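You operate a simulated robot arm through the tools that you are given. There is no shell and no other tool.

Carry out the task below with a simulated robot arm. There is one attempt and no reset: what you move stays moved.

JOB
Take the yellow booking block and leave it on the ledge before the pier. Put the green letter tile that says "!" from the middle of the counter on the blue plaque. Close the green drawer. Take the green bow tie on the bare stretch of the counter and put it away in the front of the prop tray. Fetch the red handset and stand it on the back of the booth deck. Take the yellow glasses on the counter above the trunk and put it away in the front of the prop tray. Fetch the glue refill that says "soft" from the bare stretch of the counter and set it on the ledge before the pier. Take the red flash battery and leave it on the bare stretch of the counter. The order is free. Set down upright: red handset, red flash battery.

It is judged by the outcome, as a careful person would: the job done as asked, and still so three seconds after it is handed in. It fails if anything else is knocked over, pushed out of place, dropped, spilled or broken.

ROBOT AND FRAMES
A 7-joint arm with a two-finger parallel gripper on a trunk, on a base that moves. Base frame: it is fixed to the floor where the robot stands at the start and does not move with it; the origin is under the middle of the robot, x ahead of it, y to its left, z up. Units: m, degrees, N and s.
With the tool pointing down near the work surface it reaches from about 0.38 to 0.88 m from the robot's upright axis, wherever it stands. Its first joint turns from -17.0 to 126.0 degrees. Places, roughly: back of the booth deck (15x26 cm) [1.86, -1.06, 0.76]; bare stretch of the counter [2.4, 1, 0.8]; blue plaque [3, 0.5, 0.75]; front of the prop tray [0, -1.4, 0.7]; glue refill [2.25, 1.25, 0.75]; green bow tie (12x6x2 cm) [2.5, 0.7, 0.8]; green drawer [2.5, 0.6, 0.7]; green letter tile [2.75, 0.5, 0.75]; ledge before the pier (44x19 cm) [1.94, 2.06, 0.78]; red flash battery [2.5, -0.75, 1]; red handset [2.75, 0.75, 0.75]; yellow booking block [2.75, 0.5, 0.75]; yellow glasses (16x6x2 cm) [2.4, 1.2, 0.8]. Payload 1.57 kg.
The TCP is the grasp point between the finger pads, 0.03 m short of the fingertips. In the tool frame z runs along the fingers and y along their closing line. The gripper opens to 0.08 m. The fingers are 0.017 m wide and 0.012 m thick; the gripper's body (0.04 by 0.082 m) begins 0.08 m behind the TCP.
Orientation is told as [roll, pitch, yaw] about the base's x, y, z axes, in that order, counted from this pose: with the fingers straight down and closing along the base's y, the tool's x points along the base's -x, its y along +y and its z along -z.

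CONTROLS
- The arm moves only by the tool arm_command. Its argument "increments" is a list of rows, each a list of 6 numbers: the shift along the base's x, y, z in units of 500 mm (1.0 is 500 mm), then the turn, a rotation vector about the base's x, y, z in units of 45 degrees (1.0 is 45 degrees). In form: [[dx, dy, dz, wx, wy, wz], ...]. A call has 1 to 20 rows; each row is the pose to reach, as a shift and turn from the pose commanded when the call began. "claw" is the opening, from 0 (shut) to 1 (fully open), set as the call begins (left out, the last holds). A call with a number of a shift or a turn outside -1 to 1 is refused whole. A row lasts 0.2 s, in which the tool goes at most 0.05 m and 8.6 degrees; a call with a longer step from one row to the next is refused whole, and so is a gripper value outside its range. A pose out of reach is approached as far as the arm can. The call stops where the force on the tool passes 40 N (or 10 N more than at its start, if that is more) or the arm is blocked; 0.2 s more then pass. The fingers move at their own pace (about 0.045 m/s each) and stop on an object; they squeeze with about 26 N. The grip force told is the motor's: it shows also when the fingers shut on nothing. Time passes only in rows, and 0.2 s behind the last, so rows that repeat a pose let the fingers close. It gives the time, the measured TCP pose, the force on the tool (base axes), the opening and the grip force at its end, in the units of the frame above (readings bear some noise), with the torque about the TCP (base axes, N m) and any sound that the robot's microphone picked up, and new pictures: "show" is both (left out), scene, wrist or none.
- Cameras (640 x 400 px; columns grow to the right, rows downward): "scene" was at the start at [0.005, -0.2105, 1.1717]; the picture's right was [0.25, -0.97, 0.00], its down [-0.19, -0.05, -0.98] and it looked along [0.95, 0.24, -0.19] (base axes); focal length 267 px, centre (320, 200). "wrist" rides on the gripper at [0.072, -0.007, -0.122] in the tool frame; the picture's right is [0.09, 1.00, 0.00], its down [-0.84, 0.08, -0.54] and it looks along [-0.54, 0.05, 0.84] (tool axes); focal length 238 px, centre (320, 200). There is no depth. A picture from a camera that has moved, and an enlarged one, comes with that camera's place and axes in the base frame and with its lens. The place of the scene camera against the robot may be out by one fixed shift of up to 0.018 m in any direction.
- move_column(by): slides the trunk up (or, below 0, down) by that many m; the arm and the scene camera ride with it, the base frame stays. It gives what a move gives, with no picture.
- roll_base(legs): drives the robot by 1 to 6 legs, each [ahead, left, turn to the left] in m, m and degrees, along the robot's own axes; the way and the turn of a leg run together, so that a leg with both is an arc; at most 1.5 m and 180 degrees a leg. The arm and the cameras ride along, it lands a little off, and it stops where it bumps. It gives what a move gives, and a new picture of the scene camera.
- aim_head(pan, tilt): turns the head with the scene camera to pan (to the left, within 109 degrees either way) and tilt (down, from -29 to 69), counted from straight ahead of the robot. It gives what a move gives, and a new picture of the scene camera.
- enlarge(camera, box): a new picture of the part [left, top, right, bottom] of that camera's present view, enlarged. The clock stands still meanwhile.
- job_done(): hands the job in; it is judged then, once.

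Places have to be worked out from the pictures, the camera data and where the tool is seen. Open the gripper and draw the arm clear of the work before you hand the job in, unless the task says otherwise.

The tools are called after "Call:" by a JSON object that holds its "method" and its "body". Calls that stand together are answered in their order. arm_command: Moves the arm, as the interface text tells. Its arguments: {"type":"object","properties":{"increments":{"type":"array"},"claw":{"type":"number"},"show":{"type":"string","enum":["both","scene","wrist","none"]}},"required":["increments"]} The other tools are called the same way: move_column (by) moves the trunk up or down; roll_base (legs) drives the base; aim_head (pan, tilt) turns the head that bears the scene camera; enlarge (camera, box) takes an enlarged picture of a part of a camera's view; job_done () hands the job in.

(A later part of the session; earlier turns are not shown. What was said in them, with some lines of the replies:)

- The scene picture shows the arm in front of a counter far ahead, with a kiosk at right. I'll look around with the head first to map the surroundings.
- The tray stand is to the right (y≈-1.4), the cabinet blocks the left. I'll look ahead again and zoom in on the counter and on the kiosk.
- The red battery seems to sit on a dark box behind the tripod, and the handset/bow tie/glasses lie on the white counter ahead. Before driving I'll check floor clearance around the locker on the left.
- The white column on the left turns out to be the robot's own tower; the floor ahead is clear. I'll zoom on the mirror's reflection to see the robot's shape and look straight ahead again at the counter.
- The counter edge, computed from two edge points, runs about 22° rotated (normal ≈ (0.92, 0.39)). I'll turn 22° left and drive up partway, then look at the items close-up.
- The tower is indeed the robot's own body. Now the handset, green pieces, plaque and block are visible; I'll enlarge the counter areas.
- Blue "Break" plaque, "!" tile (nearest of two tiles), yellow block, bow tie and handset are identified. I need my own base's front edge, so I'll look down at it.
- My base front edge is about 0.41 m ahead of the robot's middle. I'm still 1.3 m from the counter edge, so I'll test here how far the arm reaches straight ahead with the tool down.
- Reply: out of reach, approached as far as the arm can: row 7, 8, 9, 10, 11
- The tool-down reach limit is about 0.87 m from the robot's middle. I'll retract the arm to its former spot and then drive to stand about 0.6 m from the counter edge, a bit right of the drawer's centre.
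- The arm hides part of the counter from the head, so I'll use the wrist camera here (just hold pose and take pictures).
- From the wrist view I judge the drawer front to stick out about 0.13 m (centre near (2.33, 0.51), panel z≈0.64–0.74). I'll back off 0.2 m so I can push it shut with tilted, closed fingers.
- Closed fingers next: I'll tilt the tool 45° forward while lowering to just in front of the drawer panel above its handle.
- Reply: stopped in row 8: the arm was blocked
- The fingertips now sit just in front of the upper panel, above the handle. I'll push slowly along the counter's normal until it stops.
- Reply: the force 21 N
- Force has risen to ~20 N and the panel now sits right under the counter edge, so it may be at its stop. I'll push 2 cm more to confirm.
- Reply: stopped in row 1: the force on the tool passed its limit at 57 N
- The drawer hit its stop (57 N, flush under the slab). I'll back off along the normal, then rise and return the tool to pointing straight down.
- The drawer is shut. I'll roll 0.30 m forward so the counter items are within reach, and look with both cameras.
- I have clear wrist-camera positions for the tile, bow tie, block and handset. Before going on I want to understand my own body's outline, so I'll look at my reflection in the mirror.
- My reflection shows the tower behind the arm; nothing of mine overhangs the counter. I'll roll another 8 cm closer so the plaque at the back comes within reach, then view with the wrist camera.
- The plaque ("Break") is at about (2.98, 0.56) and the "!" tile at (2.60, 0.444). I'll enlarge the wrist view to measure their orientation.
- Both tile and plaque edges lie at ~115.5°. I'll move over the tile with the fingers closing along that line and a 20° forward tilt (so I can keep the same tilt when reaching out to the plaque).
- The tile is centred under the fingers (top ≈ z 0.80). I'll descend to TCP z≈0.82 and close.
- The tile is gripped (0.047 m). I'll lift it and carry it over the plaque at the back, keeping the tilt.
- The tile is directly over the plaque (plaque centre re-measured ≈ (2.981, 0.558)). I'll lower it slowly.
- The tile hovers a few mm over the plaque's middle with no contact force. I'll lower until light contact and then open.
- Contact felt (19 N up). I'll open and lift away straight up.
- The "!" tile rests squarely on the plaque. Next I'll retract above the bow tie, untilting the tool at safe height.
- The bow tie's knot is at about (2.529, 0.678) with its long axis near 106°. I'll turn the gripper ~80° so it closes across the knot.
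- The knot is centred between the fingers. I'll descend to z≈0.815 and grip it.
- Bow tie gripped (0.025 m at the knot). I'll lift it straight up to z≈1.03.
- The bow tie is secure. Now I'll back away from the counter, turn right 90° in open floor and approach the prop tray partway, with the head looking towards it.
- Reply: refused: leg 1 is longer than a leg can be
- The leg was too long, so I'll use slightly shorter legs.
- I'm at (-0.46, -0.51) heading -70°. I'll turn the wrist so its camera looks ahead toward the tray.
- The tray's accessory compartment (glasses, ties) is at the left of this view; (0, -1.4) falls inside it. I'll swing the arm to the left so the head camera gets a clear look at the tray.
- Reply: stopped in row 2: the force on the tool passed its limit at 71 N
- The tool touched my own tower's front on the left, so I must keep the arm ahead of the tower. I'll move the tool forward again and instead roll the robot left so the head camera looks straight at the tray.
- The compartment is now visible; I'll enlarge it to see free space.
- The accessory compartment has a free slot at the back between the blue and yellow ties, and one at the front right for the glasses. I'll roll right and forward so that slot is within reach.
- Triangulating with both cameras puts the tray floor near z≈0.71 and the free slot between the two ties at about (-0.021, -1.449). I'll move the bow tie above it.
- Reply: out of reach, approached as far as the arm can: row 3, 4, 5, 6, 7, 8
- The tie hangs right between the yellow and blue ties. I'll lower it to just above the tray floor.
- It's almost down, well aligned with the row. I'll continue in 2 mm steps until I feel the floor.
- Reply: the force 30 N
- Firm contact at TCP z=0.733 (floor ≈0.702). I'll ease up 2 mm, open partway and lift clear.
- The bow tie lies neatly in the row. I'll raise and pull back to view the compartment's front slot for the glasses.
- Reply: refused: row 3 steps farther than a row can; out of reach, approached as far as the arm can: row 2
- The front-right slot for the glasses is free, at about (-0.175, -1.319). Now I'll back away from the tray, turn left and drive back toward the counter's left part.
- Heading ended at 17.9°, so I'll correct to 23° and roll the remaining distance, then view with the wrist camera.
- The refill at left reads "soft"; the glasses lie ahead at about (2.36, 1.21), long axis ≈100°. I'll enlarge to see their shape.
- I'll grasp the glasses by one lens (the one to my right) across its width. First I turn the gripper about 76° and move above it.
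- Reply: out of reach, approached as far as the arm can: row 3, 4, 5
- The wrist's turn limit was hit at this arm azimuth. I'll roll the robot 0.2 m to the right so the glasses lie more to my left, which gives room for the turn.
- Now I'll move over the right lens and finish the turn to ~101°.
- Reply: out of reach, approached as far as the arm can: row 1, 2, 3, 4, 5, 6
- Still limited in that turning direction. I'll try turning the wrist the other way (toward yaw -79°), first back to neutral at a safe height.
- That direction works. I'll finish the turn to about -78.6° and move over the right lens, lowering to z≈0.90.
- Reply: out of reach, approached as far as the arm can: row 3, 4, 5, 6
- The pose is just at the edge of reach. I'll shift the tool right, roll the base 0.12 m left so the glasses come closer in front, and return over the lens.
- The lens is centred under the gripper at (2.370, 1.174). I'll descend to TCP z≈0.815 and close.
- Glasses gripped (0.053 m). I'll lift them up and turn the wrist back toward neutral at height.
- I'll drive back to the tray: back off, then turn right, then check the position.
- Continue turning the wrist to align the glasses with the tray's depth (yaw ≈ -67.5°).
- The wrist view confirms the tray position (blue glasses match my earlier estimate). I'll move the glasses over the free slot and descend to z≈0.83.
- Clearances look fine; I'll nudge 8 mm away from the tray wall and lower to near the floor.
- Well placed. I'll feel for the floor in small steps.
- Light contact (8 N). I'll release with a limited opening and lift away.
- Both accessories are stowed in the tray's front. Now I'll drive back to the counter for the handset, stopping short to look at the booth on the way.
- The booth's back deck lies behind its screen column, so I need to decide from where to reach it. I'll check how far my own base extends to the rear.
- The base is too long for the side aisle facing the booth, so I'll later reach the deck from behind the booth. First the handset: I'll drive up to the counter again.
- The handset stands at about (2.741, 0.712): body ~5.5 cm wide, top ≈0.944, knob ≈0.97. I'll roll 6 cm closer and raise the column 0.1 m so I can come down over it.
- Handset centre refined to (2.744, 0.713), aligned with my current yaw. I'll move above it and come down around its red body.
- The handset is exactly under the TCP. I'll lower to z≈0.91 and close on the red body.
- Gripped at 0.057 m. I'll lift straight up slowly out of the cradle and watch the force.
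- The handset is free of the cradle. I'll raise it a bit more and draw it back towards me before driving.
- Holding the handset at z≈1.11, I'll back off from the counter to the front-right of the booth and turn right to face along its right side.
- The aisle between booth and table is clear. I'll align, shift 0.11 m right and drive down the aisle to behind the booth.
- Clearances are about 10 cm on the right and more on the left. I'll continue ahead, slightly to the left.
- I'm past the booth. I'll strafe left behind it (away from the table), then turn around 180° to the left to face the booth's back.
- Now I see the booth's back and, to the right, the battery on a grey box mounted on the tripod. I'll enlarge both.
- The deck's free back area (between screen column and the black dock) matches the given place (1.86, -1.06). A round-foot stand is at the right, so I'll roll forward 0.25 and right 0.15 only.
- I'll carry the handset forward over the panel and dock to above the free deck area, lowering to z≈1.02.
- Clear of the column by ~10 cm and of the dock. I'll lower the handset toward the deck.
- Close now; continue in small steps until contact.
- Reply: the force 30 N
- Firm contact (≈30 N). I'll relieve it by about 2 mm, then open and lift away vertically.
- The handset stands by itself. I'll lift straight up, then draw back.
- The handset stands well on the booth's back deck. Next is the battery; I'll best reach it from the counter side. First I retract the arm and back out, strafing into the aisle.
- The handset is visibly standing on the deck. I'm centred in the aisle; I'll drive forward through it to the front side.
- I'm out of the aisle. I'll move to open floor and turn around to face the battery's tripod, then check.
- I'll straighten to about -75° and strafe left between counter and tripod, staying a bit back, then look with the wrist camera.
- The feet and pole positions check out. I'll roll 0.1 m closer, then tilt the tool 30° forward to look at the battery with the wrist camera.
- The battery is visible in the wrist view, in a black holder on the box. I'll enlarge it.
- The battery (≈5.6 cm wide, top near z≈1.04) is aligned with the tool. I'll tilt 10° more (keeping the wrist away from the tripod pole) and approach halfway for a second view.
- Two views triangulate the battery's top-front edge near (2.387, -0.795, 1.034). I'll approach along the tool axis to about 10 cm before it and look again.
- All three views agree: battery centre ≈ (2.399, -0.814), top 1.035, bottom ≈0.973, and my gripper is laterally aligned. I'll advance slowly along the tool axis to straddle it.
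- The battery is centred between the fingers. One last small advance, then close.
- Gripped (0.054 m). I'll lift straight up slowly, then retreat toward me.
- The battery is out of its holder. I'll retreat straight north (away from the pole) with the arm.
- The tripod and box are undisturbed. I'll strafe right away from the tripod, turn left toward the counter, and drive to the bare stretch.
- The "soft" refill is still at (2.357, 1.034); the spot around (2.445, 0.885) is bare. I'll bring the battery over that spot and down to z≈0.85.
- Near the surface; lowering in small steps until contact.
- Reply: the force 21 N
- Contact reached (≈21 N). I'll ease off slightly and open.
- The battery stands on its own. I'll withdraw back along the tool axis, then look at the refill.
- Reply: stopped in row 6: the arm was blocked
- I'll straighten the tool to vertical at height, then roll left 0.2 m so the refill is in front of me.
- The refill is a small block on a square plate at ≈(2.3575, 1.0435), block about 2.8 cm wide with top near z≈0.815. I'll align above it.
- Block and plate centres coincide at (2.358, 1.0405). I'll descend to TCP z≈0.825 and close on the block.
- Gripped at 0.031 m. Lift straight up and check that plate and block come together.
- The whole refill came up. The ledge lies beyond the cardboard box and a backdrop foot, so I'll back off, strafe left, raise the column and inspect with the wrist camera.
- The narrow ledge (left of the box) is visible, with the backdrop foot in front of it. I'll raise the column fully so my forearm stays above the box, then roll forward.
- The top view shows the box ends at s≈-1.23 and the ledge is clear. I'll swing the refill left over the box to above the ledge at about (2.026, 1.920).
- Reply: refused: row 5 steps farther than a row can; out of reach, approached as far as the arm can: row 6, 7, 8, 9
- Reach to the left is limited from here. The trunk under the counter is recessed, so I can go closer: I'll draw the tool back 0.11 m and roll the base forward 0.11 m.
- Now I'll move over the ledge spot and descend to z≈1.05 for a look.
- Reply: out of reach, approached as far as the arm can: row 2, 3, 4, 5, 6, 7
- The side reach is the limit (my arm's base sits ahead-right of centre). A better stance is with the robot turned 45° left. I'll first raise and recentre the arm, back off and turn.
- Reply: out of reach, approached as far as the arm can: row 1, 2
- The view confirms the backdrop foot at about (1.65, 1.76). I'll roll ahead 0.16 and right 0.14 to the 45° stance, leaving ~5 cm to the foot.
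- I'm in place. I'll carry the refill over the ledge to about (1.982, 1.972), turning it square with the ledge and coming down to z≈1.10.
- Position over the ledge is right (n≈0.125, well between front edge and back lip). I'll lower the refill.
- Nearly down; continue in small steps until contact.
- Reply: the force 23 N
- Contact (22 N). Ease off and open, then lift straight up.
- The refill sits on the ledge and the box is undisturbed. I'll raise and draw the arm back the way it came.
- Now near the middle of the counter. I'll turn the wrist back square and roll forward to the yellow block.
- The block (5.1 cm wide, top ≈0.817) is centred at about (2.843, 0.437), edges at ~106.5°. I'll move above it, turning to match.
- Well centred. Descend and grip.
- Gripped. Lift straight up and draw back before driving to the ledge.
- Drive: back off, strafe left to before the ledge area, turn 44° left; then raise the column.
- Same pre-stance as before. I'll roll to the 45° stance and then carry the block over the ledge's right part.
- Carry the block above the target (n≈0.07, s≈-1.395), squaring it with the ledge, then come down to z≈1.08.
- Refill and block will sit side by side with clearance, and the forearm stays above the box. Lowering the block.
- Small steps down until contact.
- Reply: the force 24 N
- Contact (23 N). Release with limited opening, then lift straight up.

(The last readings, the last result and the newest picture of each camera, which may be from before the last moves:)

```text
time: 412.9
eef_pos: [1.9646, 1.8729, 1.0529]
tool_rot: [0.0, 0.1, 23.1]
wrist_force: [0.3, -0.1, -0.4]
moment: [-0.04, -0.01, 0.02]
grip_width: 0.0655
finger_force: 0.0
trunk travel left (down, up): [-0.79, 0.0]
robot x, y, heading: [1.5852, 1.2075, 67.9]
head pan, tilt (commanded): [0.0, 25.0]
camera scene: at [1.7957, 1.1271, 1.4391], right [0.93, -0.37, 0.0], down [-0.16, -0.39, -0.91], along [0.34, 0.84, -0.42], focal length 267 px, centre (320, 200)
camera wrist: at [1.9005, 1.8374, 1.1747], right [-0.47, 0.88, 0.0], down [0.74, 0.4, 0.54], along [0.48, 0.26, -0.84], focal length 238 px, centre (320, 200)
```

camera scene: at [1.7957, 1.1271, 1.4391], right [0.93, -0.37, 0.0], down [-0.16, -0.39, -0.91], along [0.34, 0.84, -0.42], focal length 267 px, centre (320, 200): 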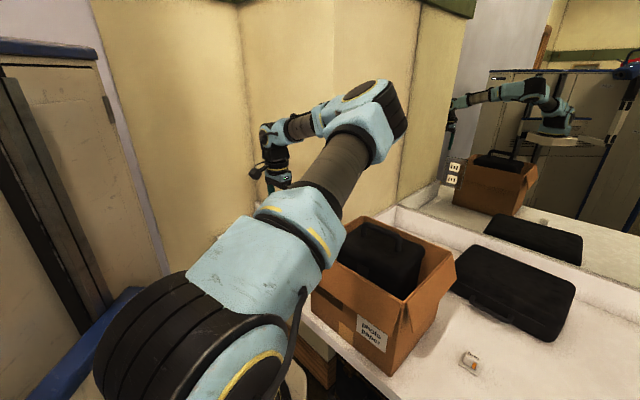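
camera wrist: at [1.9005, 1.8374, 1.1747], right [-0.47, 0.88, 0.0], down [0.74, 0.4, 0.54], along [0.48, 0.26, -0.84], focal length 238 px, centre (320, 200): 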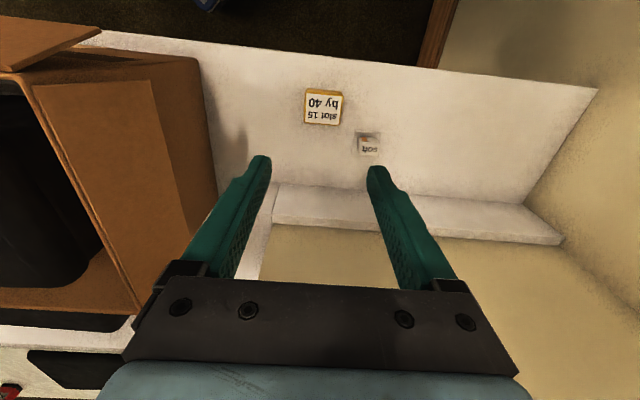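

Both block and refill are on the ledge. I'll raise and withdraw the arm, then roll back clear.

Call:
{"method": "arm_command", "body": {"increments": [[0, 0, 0.09, 0, 0, 0], [0, 0, 0.18, 0, 0, 0], [0, 0, 0.27, 0, 0, 0], [0, 0, 0.36, 0, 0, 0], [-0.033, -0.063, 0.38, 0, 0, 0], [-0.066, -0.126, 0.38, 0, 0, 0], [-0.098, -0.189, 0.38, 0, 0, 0], [-0.131, -0.252, 0.38, 0, 0, 0], [-0.164, -0.315, 0.38, 0, 0, 0], [-0.1968, -0.3774, 0.38, 0, 0, 0]], "claw": 1, "show": "wrist"}}

Call:
{"method": "roll_base", "body": {"legs": [[-0.17, 0.14, 0], [0, 0, -44.5]]}}

```text
time: 415.1
eef_pos: [1.8638, 1.6883, 1.2431]
tool_rot: [-0.1, 0.2, 23.0]
wrist_force: [0.0, 0.5, -0.3]
moment: [-0.01, 0.0, -0.01]
grip_width: 0.0794
finger_force: 0.1
trunk travel left (down, up): [-0.79, 0.0]
robot x, y, heading: [1.5832, 1.2066, 68.0]
head pan, tilt (commanded): [0.0, 25.0]
camera wrist: at [1.8005, 1.653, 1.3656], right [-0.47, 0.88, 0.0], down [0.74, 0.4, 0.54], along [0.48, 0.26, -0.84], focal length 238 px, centre (320, 200)
```

wrist: 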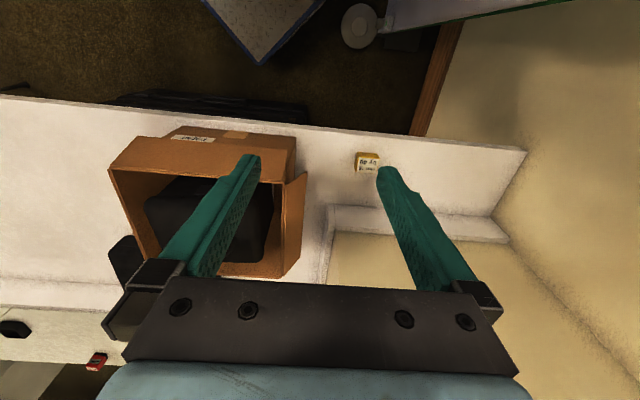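

```text
time: 418.8
eef_pos: [1.9311, 1.2362, 1.244]
tool_rot: [0.1, 0.0, -22.5]
wrist_force: [0.8, 0.1, 0.6]
moment: [0.03, 0.02, 0.01]
grip_width: 0.08
finger_force: 0.0
trunk travel left (down, up): [-0.79, 0.0]
robot x, y, heading: [1.391, 1.1014, 22.4]
head pan, tilt (commanded): [0.0, 25.0]
camera scene: at [1.4832, 0.8875, 1.4392], right [0.38, -0.92, 0.0], down [-0.39, -0.16, -0.91], along [0.84, 0.35, -0.42], focal length 267 px, centre (320, 200)
```

scene: 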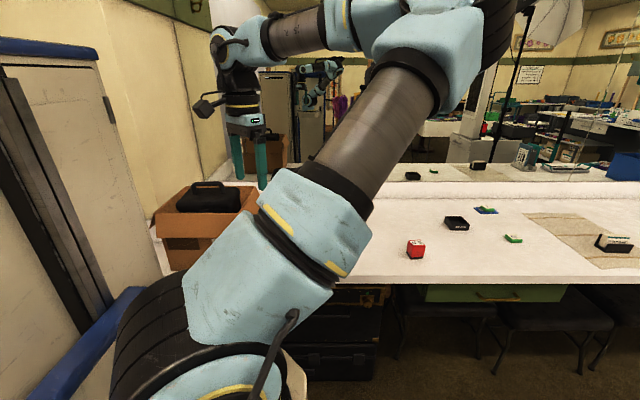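

All items are delivered. I'll verify the drawer, battery and tile with an enlarged view.

Call:
{"method": "enlarge", "body": {"camera": "scene", "box": [380, 190, 600, 328]}}

Call:
{"method": "aim_head", "body": {"pan": -45, "tilt": 20}}

```text
2.90 times, centred on (490, 259) of scene
camera zoom: at [1.4832, 0.8875, 1.4392], right [0.38, -0.92, 0.0], down [-0.39, -0.16, -0.91], along [0.84, 0.35, -0.42], focal length 775 px, centre (-173, 29)
```

zoom: 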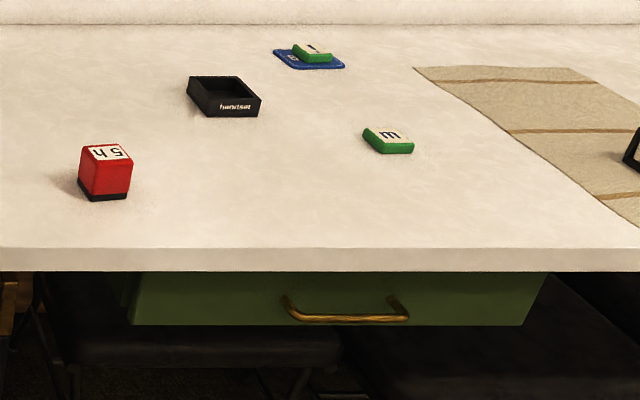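

```text
time: 419.9
eef_pos: [1.9311, 1.2359, 1.2436]
tool_rot: [0.1, 0.1, -22.5]
wrist_force: [-0.9, 0.3, -0.2]
moment: [0.03, 0.01, 0.04]
grip_width: 0.0801
finger_force: 0.1
trunk travel left (down, up): [-0.79, 0.0]
robot x, y, heading: [1.3905, 1.102, 22.5]
head pan, tilt (commanded): [-45.0, 20.0]
camera scene: at [1.4842, 0.8167, 1.4472], right [-0.38, -0.92, 0.0], down [-0.32, 0.13, -0.94], along [0.87, -0.36, -0.34], focal length 267 px, centre (320, 200)
```

scene: 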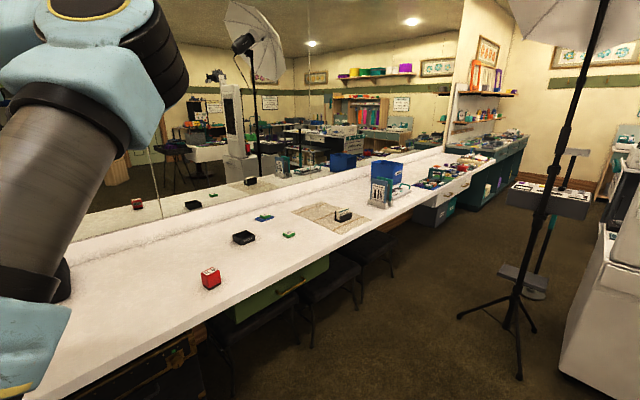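

Call:
{"method": "enlarge", "body": {"camera": "scene", "box": [180, 220, 380, 345]}}

Call:
{"method": "aim_head", "body": {"pan": -75, "tilt": 15}}

```text
3.20 times, centred on (280, 282) of scene
camera zoom: at [1.4842, 0.8167, 1.4472], right [-0.38, -0.92, 0.0], down [-0.32, 0.13, -0.94], along [0.87, -0.36, -0.34], focal length 855 px, centre (448, -64)
```

zoom: 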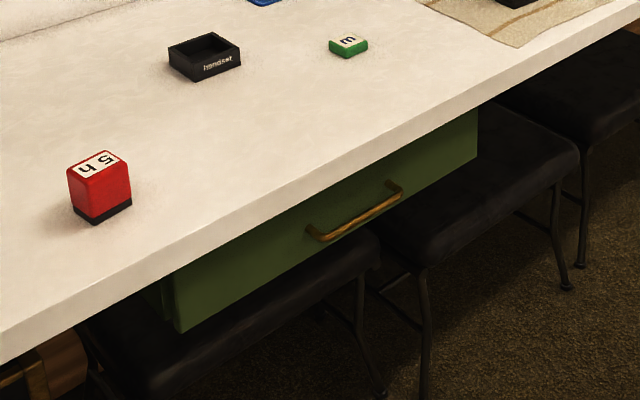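

```text
time: 420.9
eef_pos: [1.9315, 1.2385, 1.2433]
tool_rot: [0.0, 0.1, -22.6]
wrist_force: [0.6, -0.2, -0.4]
moment: [0.0, 0.01, -0.01]
grip_width: 0.08
finger_force: 0.1
trunk travel left (down, up): [-0.79, 0.0]
robot x, y, heading: [1.3912, 1.1013, 22.5]
head pan, tilt (commanded): [-75.0, 15.0]
camera scene: at [1.4551, 0.7782, 1.4554], right [-0.79, -0.61, 0.0], down [-0.16, 0.21, -0.97], along [0.59, -0.77, -0.26], focal length 267 px, centre (320, 200)
```

scene: 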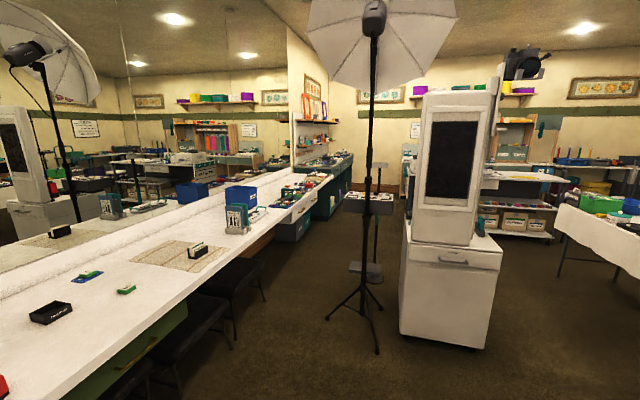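

Call:
{"method": "aim_head", "body": {"pan": -30, "tilt": 30}}

Call:
{"method": "enlarge", "body": {"camera": "scene", "box": [280, 200, 440, 300]}}

```text
time: 422.0
eef_pos: [1.9302, 1.2375, 1.244]
tool_rot: [0.0, 0.0, -22.5]
wrist_force: [-0.2, 0.5, -0.3]
moment: [0.01, 0.0, -0.01]
grip_width: 0.08
finger_force: 0.1
trunk travel left (down, up): [-0.79, 0.0]
robot x, y, heading: [1.3892, 1.0994, 23.0]
head pan, tilt (commanded): [-30.0, 30.0]
camera scene: at [1.4878, 0.8404, 1.4312], right [-0.13, -0.99, 0.0], down [-0.5, 0.07, -0.87], along [0.86, -0.11, -0.5], focal length 267 px, centre (320, 200)
```

scene: 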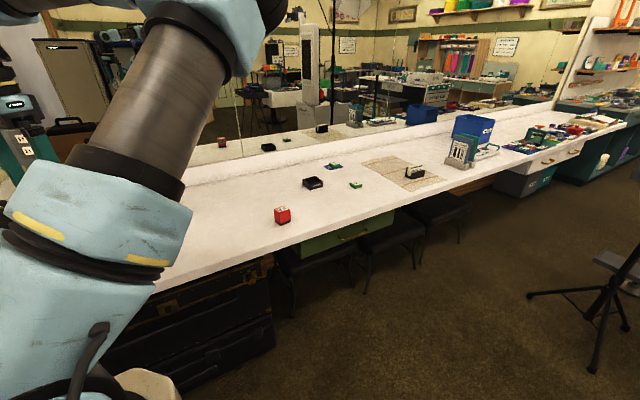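

```text
4.00 times, centred on (360, 250) of scene
camera zoom: at [1.4878, 0.8404, 1.4312], right [-0.13, -0.99, 0.0], down [-0.5, 0.07, -0.87], along [0.86, -0.11, -0.5], focal length 1069 px, centre (160, 0)
```

zoom: 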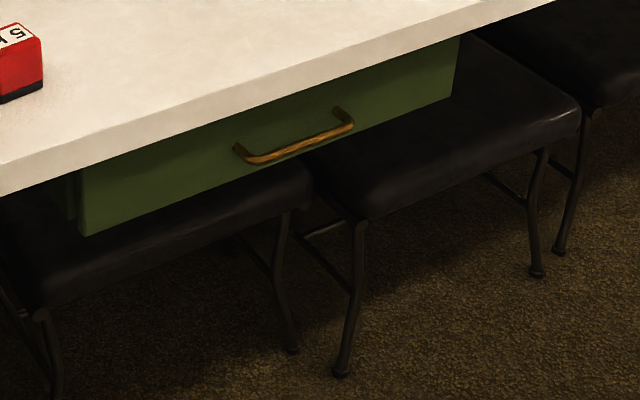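

Everything looks right; only the drawer's last centimetre is hard to judge (the counter slab may have stopped my fingers). I'll re-push it with nearly horizontal fingers below the slab: first move in front of it and lower the column.

Call:
{"method": "roll_base", "body": {"legs": [[-0.29, -0.9, 0]]}}

Call:
{"method": "move_column", "body": {"by": -0.54}}

Call:
{"method": "arm_command", "body": {"increments": [[0, 0, 0, 0, 0, 0.18], [0, 0, 0, 0, 0, 0.36], [0, 0, 0, 0, 0, 0.54], [0, 0, 0, 0, 0, 0.72], [0, 0, 0, 0, 0, 0.9], [0, 0, 0, 0, 0, 1.0]], "claw": 0, "show": "both"}}

```text
time: 426.9
eef_pos: [2.0034, 0.2954, 1.2438]
tool_rot: [0.0, 0.1, -23.0]
wrist_force: [0.5, -0.6, 0.8]
moment: [0.0, 0.0, 0.0]
grip_width: 0.08
finger_force: 0.1
trunk travel left (down, up): [-0.79, 0.0]
robot x, y, heading: [1.4596, 0.1648, 22.1]
head pan, tilt (commanded): [-30.0, 30.0]
camera scene: at [1.5548, -0.0972, 1.4312], right [-0.14, -0.99, 0.0], down [-0.5, 0.07, -0.87], along [0.86, -0.12, -0.5], focal length 267 px, centre (320, 200)
```

scene: 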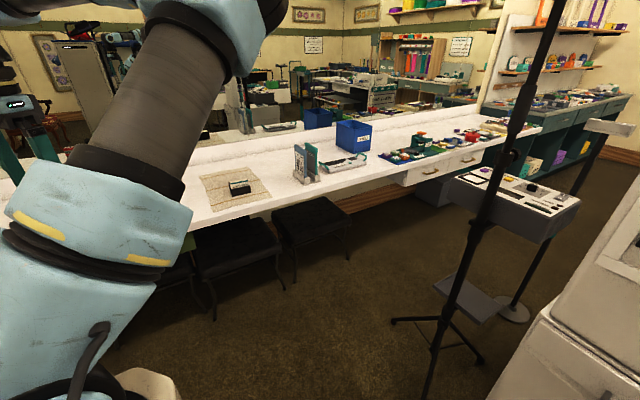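

```text
refused: -0.54 is not a number from -0.4 to 0.4
```

```text
time: 428.3
eef_pos: [2.0024, 0.2955, 1.2448]
tool_rot: [0.0, 0.1, 22.1]
wrist_force: [-0.2, 0.1, -0.4]
moment: [-0.02, -0.03, -0.02]
grip_width: 0.0001
finger_force: 21.5
trunk travel left (down, up): [-0.79, 0.0]
robot x, y, heading: [1.4595, 0.1633, 22.3]
head pan, tilt (commanded): [-30.0, 30.0]
camera scene: at [1.5548, -0.0972, 1.4312], right [-0.14, -0.99, 0.0], down [-0.5, 0.07, -0.87], along [0.86, -0.12, -0.5], focal length 267 px, centre (320, 200)
camera wrist: at [1.9374, 0.2609, 1.3665], right [-0.46, 0.89, 0.0], down [0.75, 0.39, 0.54], along [0.48, 0.25, -0.84], focal length 238 px, centre (320, 200)
```

scene: 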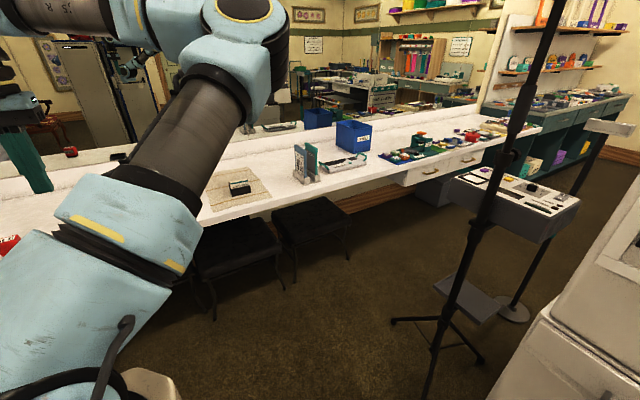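
wrist: 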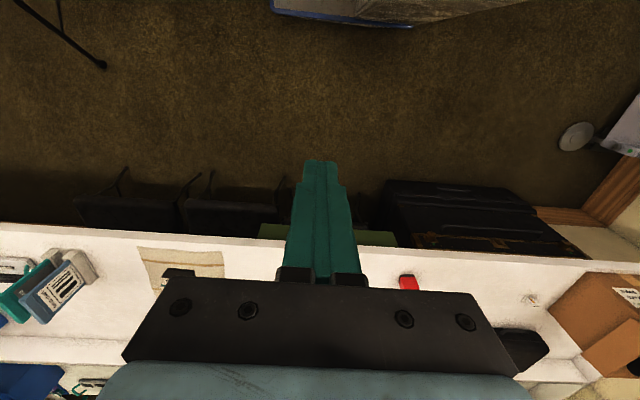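

I'll lower the column in two moves.

Call:
{"method": "move_column", "body": {"by": -0.4}}

Call:
{"method": "move_column", "body": {"by": -0.14}}

Call:
{"method": "aim_head", "body": {"pan": 0, "tilt": 10}}

```text
time: 432.1
eef_pos: [2.0024, 0.2942, 0.8441]
tool_rot: [0.0, 0.1, 22.0]
wrist_force: [0.0, 0.6, -0.8]
moment: [-0.01, 0.02, -0.01]
grip_width: 0.0
finger_force: 21.6
trunk travel left (down, up): [-0.39, 0.4]
robot x, y, heading: [1.4593, 0.1594, 22.1]
head pan, tilt (commanded): [-30.0, 30.0]
```

```text
time: 433.8
eef_pos: [2.0026, 0.2966, 0.704]
tool_rot: [0.0, 0.2, 21.9]
wrist_force: [1.0, 0.2, -0.3]
moment: [-0.04, -0.01, 0.0]
grip_width: 0.0
finger_force: 21.3
trunk travel left (down, up): [-0.25, 0.54]
robot x, y, heading: [1.4584, 0.1612, 22.3]
head pan, tilt (commanded): [-30.0, 30.0]
```

```text
time: 434.8
eef_pos: [2.0014, 0.2935, 0.7031]
tool_rot: [0.0, 0.1, 21.9]
wrist_force: [0.6, -0.3, -0.5]
moment: [0.01, 0.01, -0.01]
grip_width: 0.0
finger_force: 21.8
trunk travel left (down, up): [-0.25, 0.54]
robot x, y, heading: [1.4589, 0.1623, 21.9]
head pan, tilt (commanded): [0.0, 10.0]
camera scene: at [1.5515, -0.0499, 0.9235], right [0.37, -0.93, 0.0], down [-0.16, -0.07, -0.98], along [0.91, 0.37, -0.17], focal length 267 px, centre (320, 200)
```

scene: 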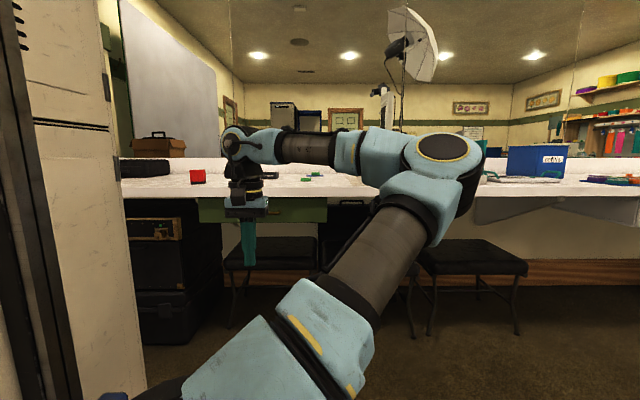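

Now tilt the closed fingers forward while moving toward the drawer front.

Call:
{"method": "arm_command", "body": {"increments": [[0.073, 0.016, 0.007, 0.062, -0.155, 0], [0.145, 0.033, 0.013, 0.125, -0.309, 0], [0.218, 0.049, 0.02, 0.187, -0.464, 0], [0.291, 0.065, 0.027, 0.25, -0.618, 0], [0.363, 0.082, 0.033, 0.312, -0.773, 0], [0.436, 0.098, 0.04, 0.3746, -0.9272, 0]], "claw": 0, "show": "wrist"}}

```text
time: 436.2
eef_pos: [2.2191, 0.3413, 0.7253]
tool_rot: [0.0, -45.0, 22.0]
wrist_force: [0.0, -0.1, -0.2]
moment: [0.03, 0.04, 0.02]
grip_width: 0.0
finger_force: 21.1
trunk travel left (down, up): [-0.25, 0.54]
robot x, y, heading: [1.4536, 0.1591, 21.9]
head pan, tilt (commanded): [0.0, 10.0]
camera wrist: at [2.0938, 0.2827, 0.7607], right [-0.43, 0.9, -0.07], down [0.16, 0.15, 0.98], along [0.89, 0.41, -0.21], focal length 238 px, centre (320, 200)
```

wrist: 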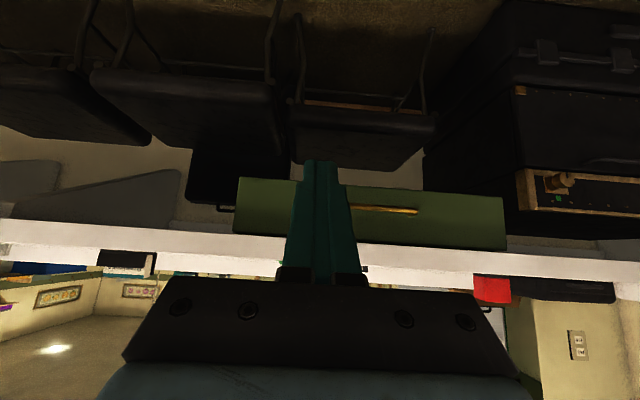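

Call:
{"method": "arm_command", "body": {"increments": [[0.07, 0.012, -0.006, 0.047, -0.115, 0], [0.14, 0.025, -0.012, 0.093, -0.231, 0], [0.21, 0.037, -0.018, 0.14, -0.346, 0], [0.281, 0.05, -0.024, 0.186, -0.462, 0], [0.351, 0.062, -0.03, 0.233, -0.577, 0], [0.351, 0.062, -0.03, 0.233, -0.577, 0]], "claw": 0, "show": "wrist"}}

```text
time: 437.6
eef_pos: [2.3941, 0.3741, 0.7091]
tool_rot: [0.1, -73.0, 21.9]
wrist_force: [-0.7, 0.2, -0.1]
moment: [-0.01, 0.01, -0.02]
grip_width: 0.0
finger_force: 21.6
trunk travel left (down, up): [-0.25, 0.54]
robot x, y, heading: [1.4601, 0.1625, 22.0]
head pan, tilt (commanded): [0.0, 10.0]
camera wrist: at [2.2677, 0.315, 0.6763], right [-0.4, 0.91, -0.09], down [-0.28, -0.03, 0.96], along [0.87, 0.41, 0.27], focal length 238 px, centre (320, 200)
```

wrist: 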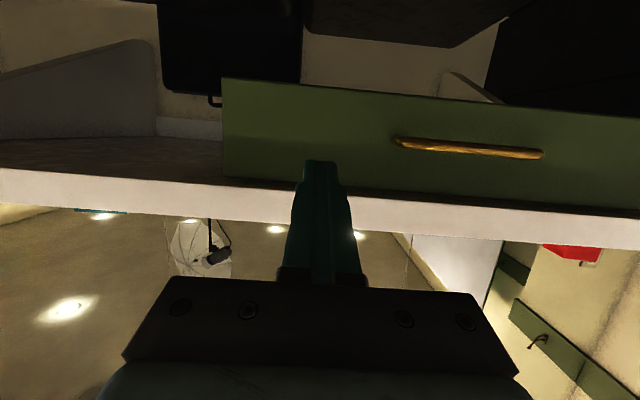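

The finger is lined up on the panel to the right of the handle, below the slab. I'll push slowly forward until it stops.

Call:
{"method": "arm_command", "body": {"increments": [[0.037, 0.016, 0, 0, 0, 0], [0.074, 0.031, 0, 0, 0, 0], [0.101, 0.043, 0, 0, 0, 0], [0.129, 0.055, 0, 0, 0, 0], [0.157, 0.067, 0, 0, 0, 0], [0.175, 0.074, 0, 0, 0, 0], [0.193, 0.082, 0, 0, 0, 0], [0.212, 0.09, 0, 0, 0, 0]], "claw": 0, "show": "wrist"}}

```text
time: 439.4
eef_pos: [2.5024, 0.4201, 0.711]
tool_rot: [-0.1, -73.1, 22.0]
wrist_force: [-0.3, 0.0, 0.0]
moment: [0.01, 0.01, -0.02]
grip_width: 0.0002
finger_force: 21.3
trunk travel left (down, up): [-0.25, 0.54]
robot x, y, heading: [1.4576, 0.1616, 21.9]
head pan, tilt (commanded): [0.0, 10.0]
camera wrist: at [2.376, 0.3606, 0.6782], right [-0.4, 0.91, -0.09], down [-0.28, -0.03, 0.96], along [0.87, 0.41, 0.27], focal length 238 px, centre (320, 200)
```

wrist: 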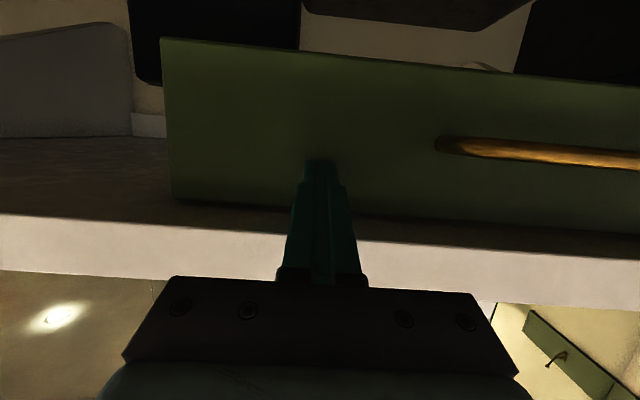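

No contact yet, so the panel is recessed a bit more. I'll continue carefully.

Call:
{"method": "arm_command", "body": {"increments": [[0.009, 0.004, 0, 0, 0, 0], [0.018, 0.008, 0, 0, 0, 0], [0.028, 0.012, 0, 0, 0, 0], [0.037, 0.016, 0, 0, 0, 0], [0.046, 0.02, 0, 0, 0, 0]], "claw": 0, "show": "wrist"}}

```text
time: 439.8
eef_pos: [2.5043, 0.4212, 0.7106]
tool_rot: [0.2, -72.8, 21.8]
wrist_force: [-21.7, -9.6, 4.6]
moment: [0.24, 0.01, 0.03]
grip_width: 0.0001
finger_force: 21.1
trunk travel left (down, up): [-0.25, 0.54]
robot x, y, heading: [1.4571, 0.1609, 21.7]
head pan, tilt (commanded): [0.0, 10.0]
stopped in row 2: the force on the tool passed its limit at 58 N (the readings are from after the stop); the commanded pose is now the measured one
camera wrist: at [2.3781, 0.3621, 0.6784], right [-0.4, 0.91, -0.09], down [-0.28, -0.03, 0.96], along [0.87, 0.41, 0.27], focal length 238 px, centre (320, 200)
```

wrist: 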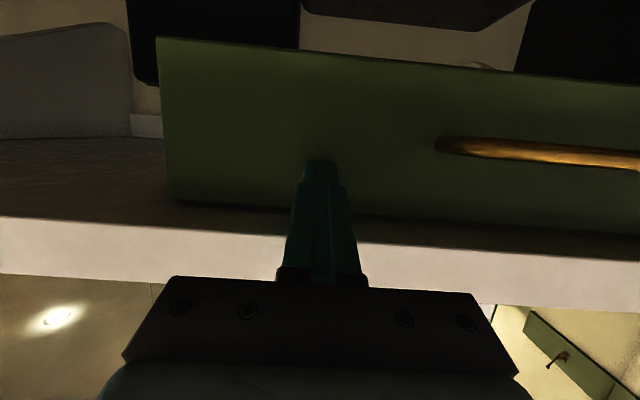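

The panel is at a hard stop (58 N with no motion), so the drawer is fully closed. I'll withdraw backwards and raise the tool to a neutral pose.

Call:
{"method": "arm_command", "body": {"increments": [[-0.05, -0.021, 0, 0, 0, 0], [-0.13, -0.055, 0, 0, 0, 0], [-0.21, -0.09, 0, -0.047, 0.115, 0], [-0.28, -0.12, 0, -0.094, 0.231, 0], [-0.35, -0.15, 0, -0.14, 0.346, 0], [-0.42, -0.18, 0, -0.187, 0.462, 0], [-0.49, -0.2, 0, -0.234, 0.577, 0], [-0.56, -0.22, 0.01, -0.28, 0.692, 0], [-0.62, -0.24, 0.02, -0.327, 0.808, 0], [-0.68, -0.26, 0.03, -0.37, 0.92, 0]], "claw": 1, "show": "none"}}

Call:
{"method": "arm_command", "body": {"increments": [[-0.06, -0.02, 0.03, -0.06, 0.15, 0], [-0.12, -0.04, 0.06, -0.12, 0.3, 0], [-0.17, -0.06, 0.09, -0.18, 0.45, 0], [-0.2, -0.07, 0.12, -0.236, 0.58, 0]], "claw": 1, "show": "wrist"}}

Call:
{"method": "move_column", "body": {"by": 0.25}}

```text
time: 442.0
eef_pos: [2.1654, 0.2893, 0.7239]
tool_rot: [0.1, -28.2, 21.9]
wrist_force: [0.5, 0.3, -0.2]
moment: [0.0, 0.02, 0.0]
grip_width: 0.0801
finger_force: 0.1
trunk travel left (down, up): [-0.25, 0.54]
robot x, y, heading: [1.4583, 0.1626, 22.3]
head pan, tilt (commanded): [0.0, 10.0]
```

```text
time: 443.0
eef_pos: [2.0645, 0.2537, 0.7842]
tool_rot: [0.0, 0.3, 21.9]
wrist_force: [-0.8, 0.1, 0.2]
moment: [0.03, 0.0, -0.01]
grip_width: 0.0797
finger_force: 0.2
trunk travel left (down, up): [-0.25, 0.54]
robot x, y, heading: [1.4603, 0.1666, 22.3]
head pan, tilt (commanded): [0.0, 10.0]
camera wrist: at [2.0003, 0.2212, 0.906], right [-0.46, 0.89, 0.0], down [0.75, 0.38, 0.54], along [0.48, 0.25, -0.84], focal length 238 px, centre (320, 200)
```

wrist: 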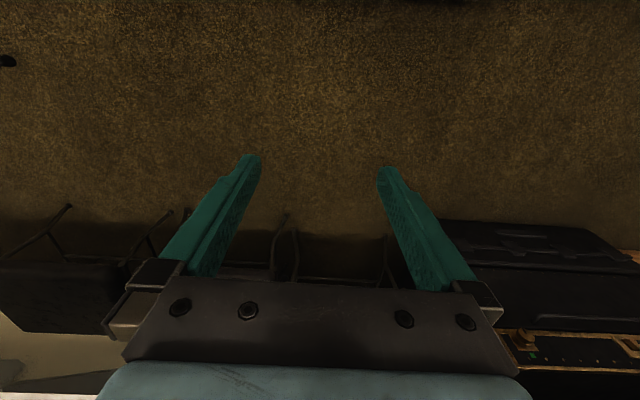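

```text
time: 445.6
eef_pos: [2.0659, 0.2555, 1.034]
tool_rot: [0.1, 0.1, 21.9]
wrist_force: [-0.2, -0.3, 1.0]
moment: [0.02, 0.0, 0.01]
grip_width: 0.0799
finger_force: 0.0
trunk travel left (down, up): [-0.5, 0.29]
robot x, y, heading: [1.4578, 0.1629, 21.8]
head pan, tilt (commanded): [0.0, 10.0]
```

The arm is clear and the gripper open. One last look at the counter and booth before handing in.

Call:
{"method": "aim_head", "body": {"pan": -10, "tilt": 12}}

Call:
{"method": "aim_head", "body": {"pan": -75, "tilt": 15}}

```text
time: 446.3
eef_pos: [2.0638, 0.2564, 1.034]
tool_rot: [0.0, 0.1, 21.9]
wrist_force: [0.0, 0.3, -0.4]
moment: [0.02, -0.02, 0.04]
grip_width: 0.0798
finger_force: 0.2
trunk travel left (down, up): [-0.5, 0.29]
robot x, y, heading: [1.4561, 0.161, 22.1]
head pan, tilt (commanded): [-10.0, 12.0]
camera scene: at [1.5562, -0.0653, 1.1703], right [0.21, -0.98, 0.0], down [-0.2, -0.04, -0.98], along [0.96, 0.2, -0.21], focal length 267 px, centre (320, 200)
```

scene: 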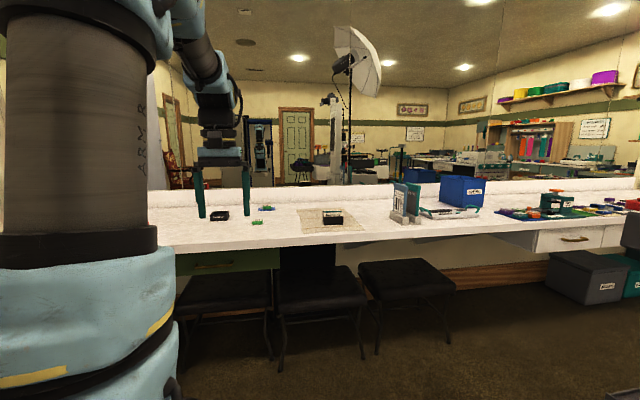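

```text
time: 447.7
eef_pos: [2.0654, 0.2558, 1.0334]
tool_rot: [0.0, 0.0, 21.9]
wrist_force: [0.4, -0.6, -0.2]
moment: [0.03, 0.0, 0.01]
grip_width: 0.0798
finger_force: 0.0
trunk travel left (down, up): [-0.5, 0.29]
robot x, y, heading: [1.4598, 0.1597, 22.2]
head pan, tilt (commanded): [-75.0, 15.0]
camera scene: at [1.5212, -0.1593, 1.1654], right [-0.8, -0.6, 0.0], down [-0.16, 0.21, -0.97], along [0.58, -0.77, -0.26], focal length 267 px, centre (320, 200)
```

scene: 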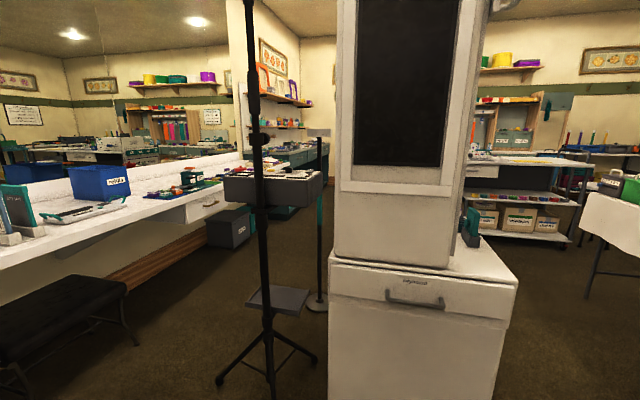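

The counter, tripod and booth are undisturbed, all eight items have been seen in place, the drawer is at its stop, and the arm is clear with the gripper open. I'm handing the job in.

Call:
{"method": "job_done", "body": {}}

```text
The job is handed in.
```

All eight parts of the job are done and handed in. I saw each item in its place as I set it down. No verdict has come back yet.

- **Yellow booking block:** on the right part of the ledge before the pier, next to the refill.
- **Green "!" tile:** flat on the blue "Break" plaque.
- **Green drawer:** closed. I pushed it a second time at the end, and it was already hard against its stop.
- **Green bow tie:** in the front of the prop tray, between the yellow and blue ties.
- **Red handset:** standing upright on the back of the booth deck, clear of the dock.
- **Yellow glasses:** in the front of the prop tray, in the free slot beside the green glasses.
- **"soft" glue refill:** on the ledge before the pier. The other refill, marked "firm", was left where it was.
- **Red flash battery:** standing upright on the bare stretch of the counter.

Early on, while carrying the bow tie near the tray, the gripper bumped my own tower. It touched nothing in the room and the tie stayed in the grip. At the end the tripod, booth and counter looked undisturbed. The handset was behind the booth's screen from there, so I last saw it upright just after setting it down.
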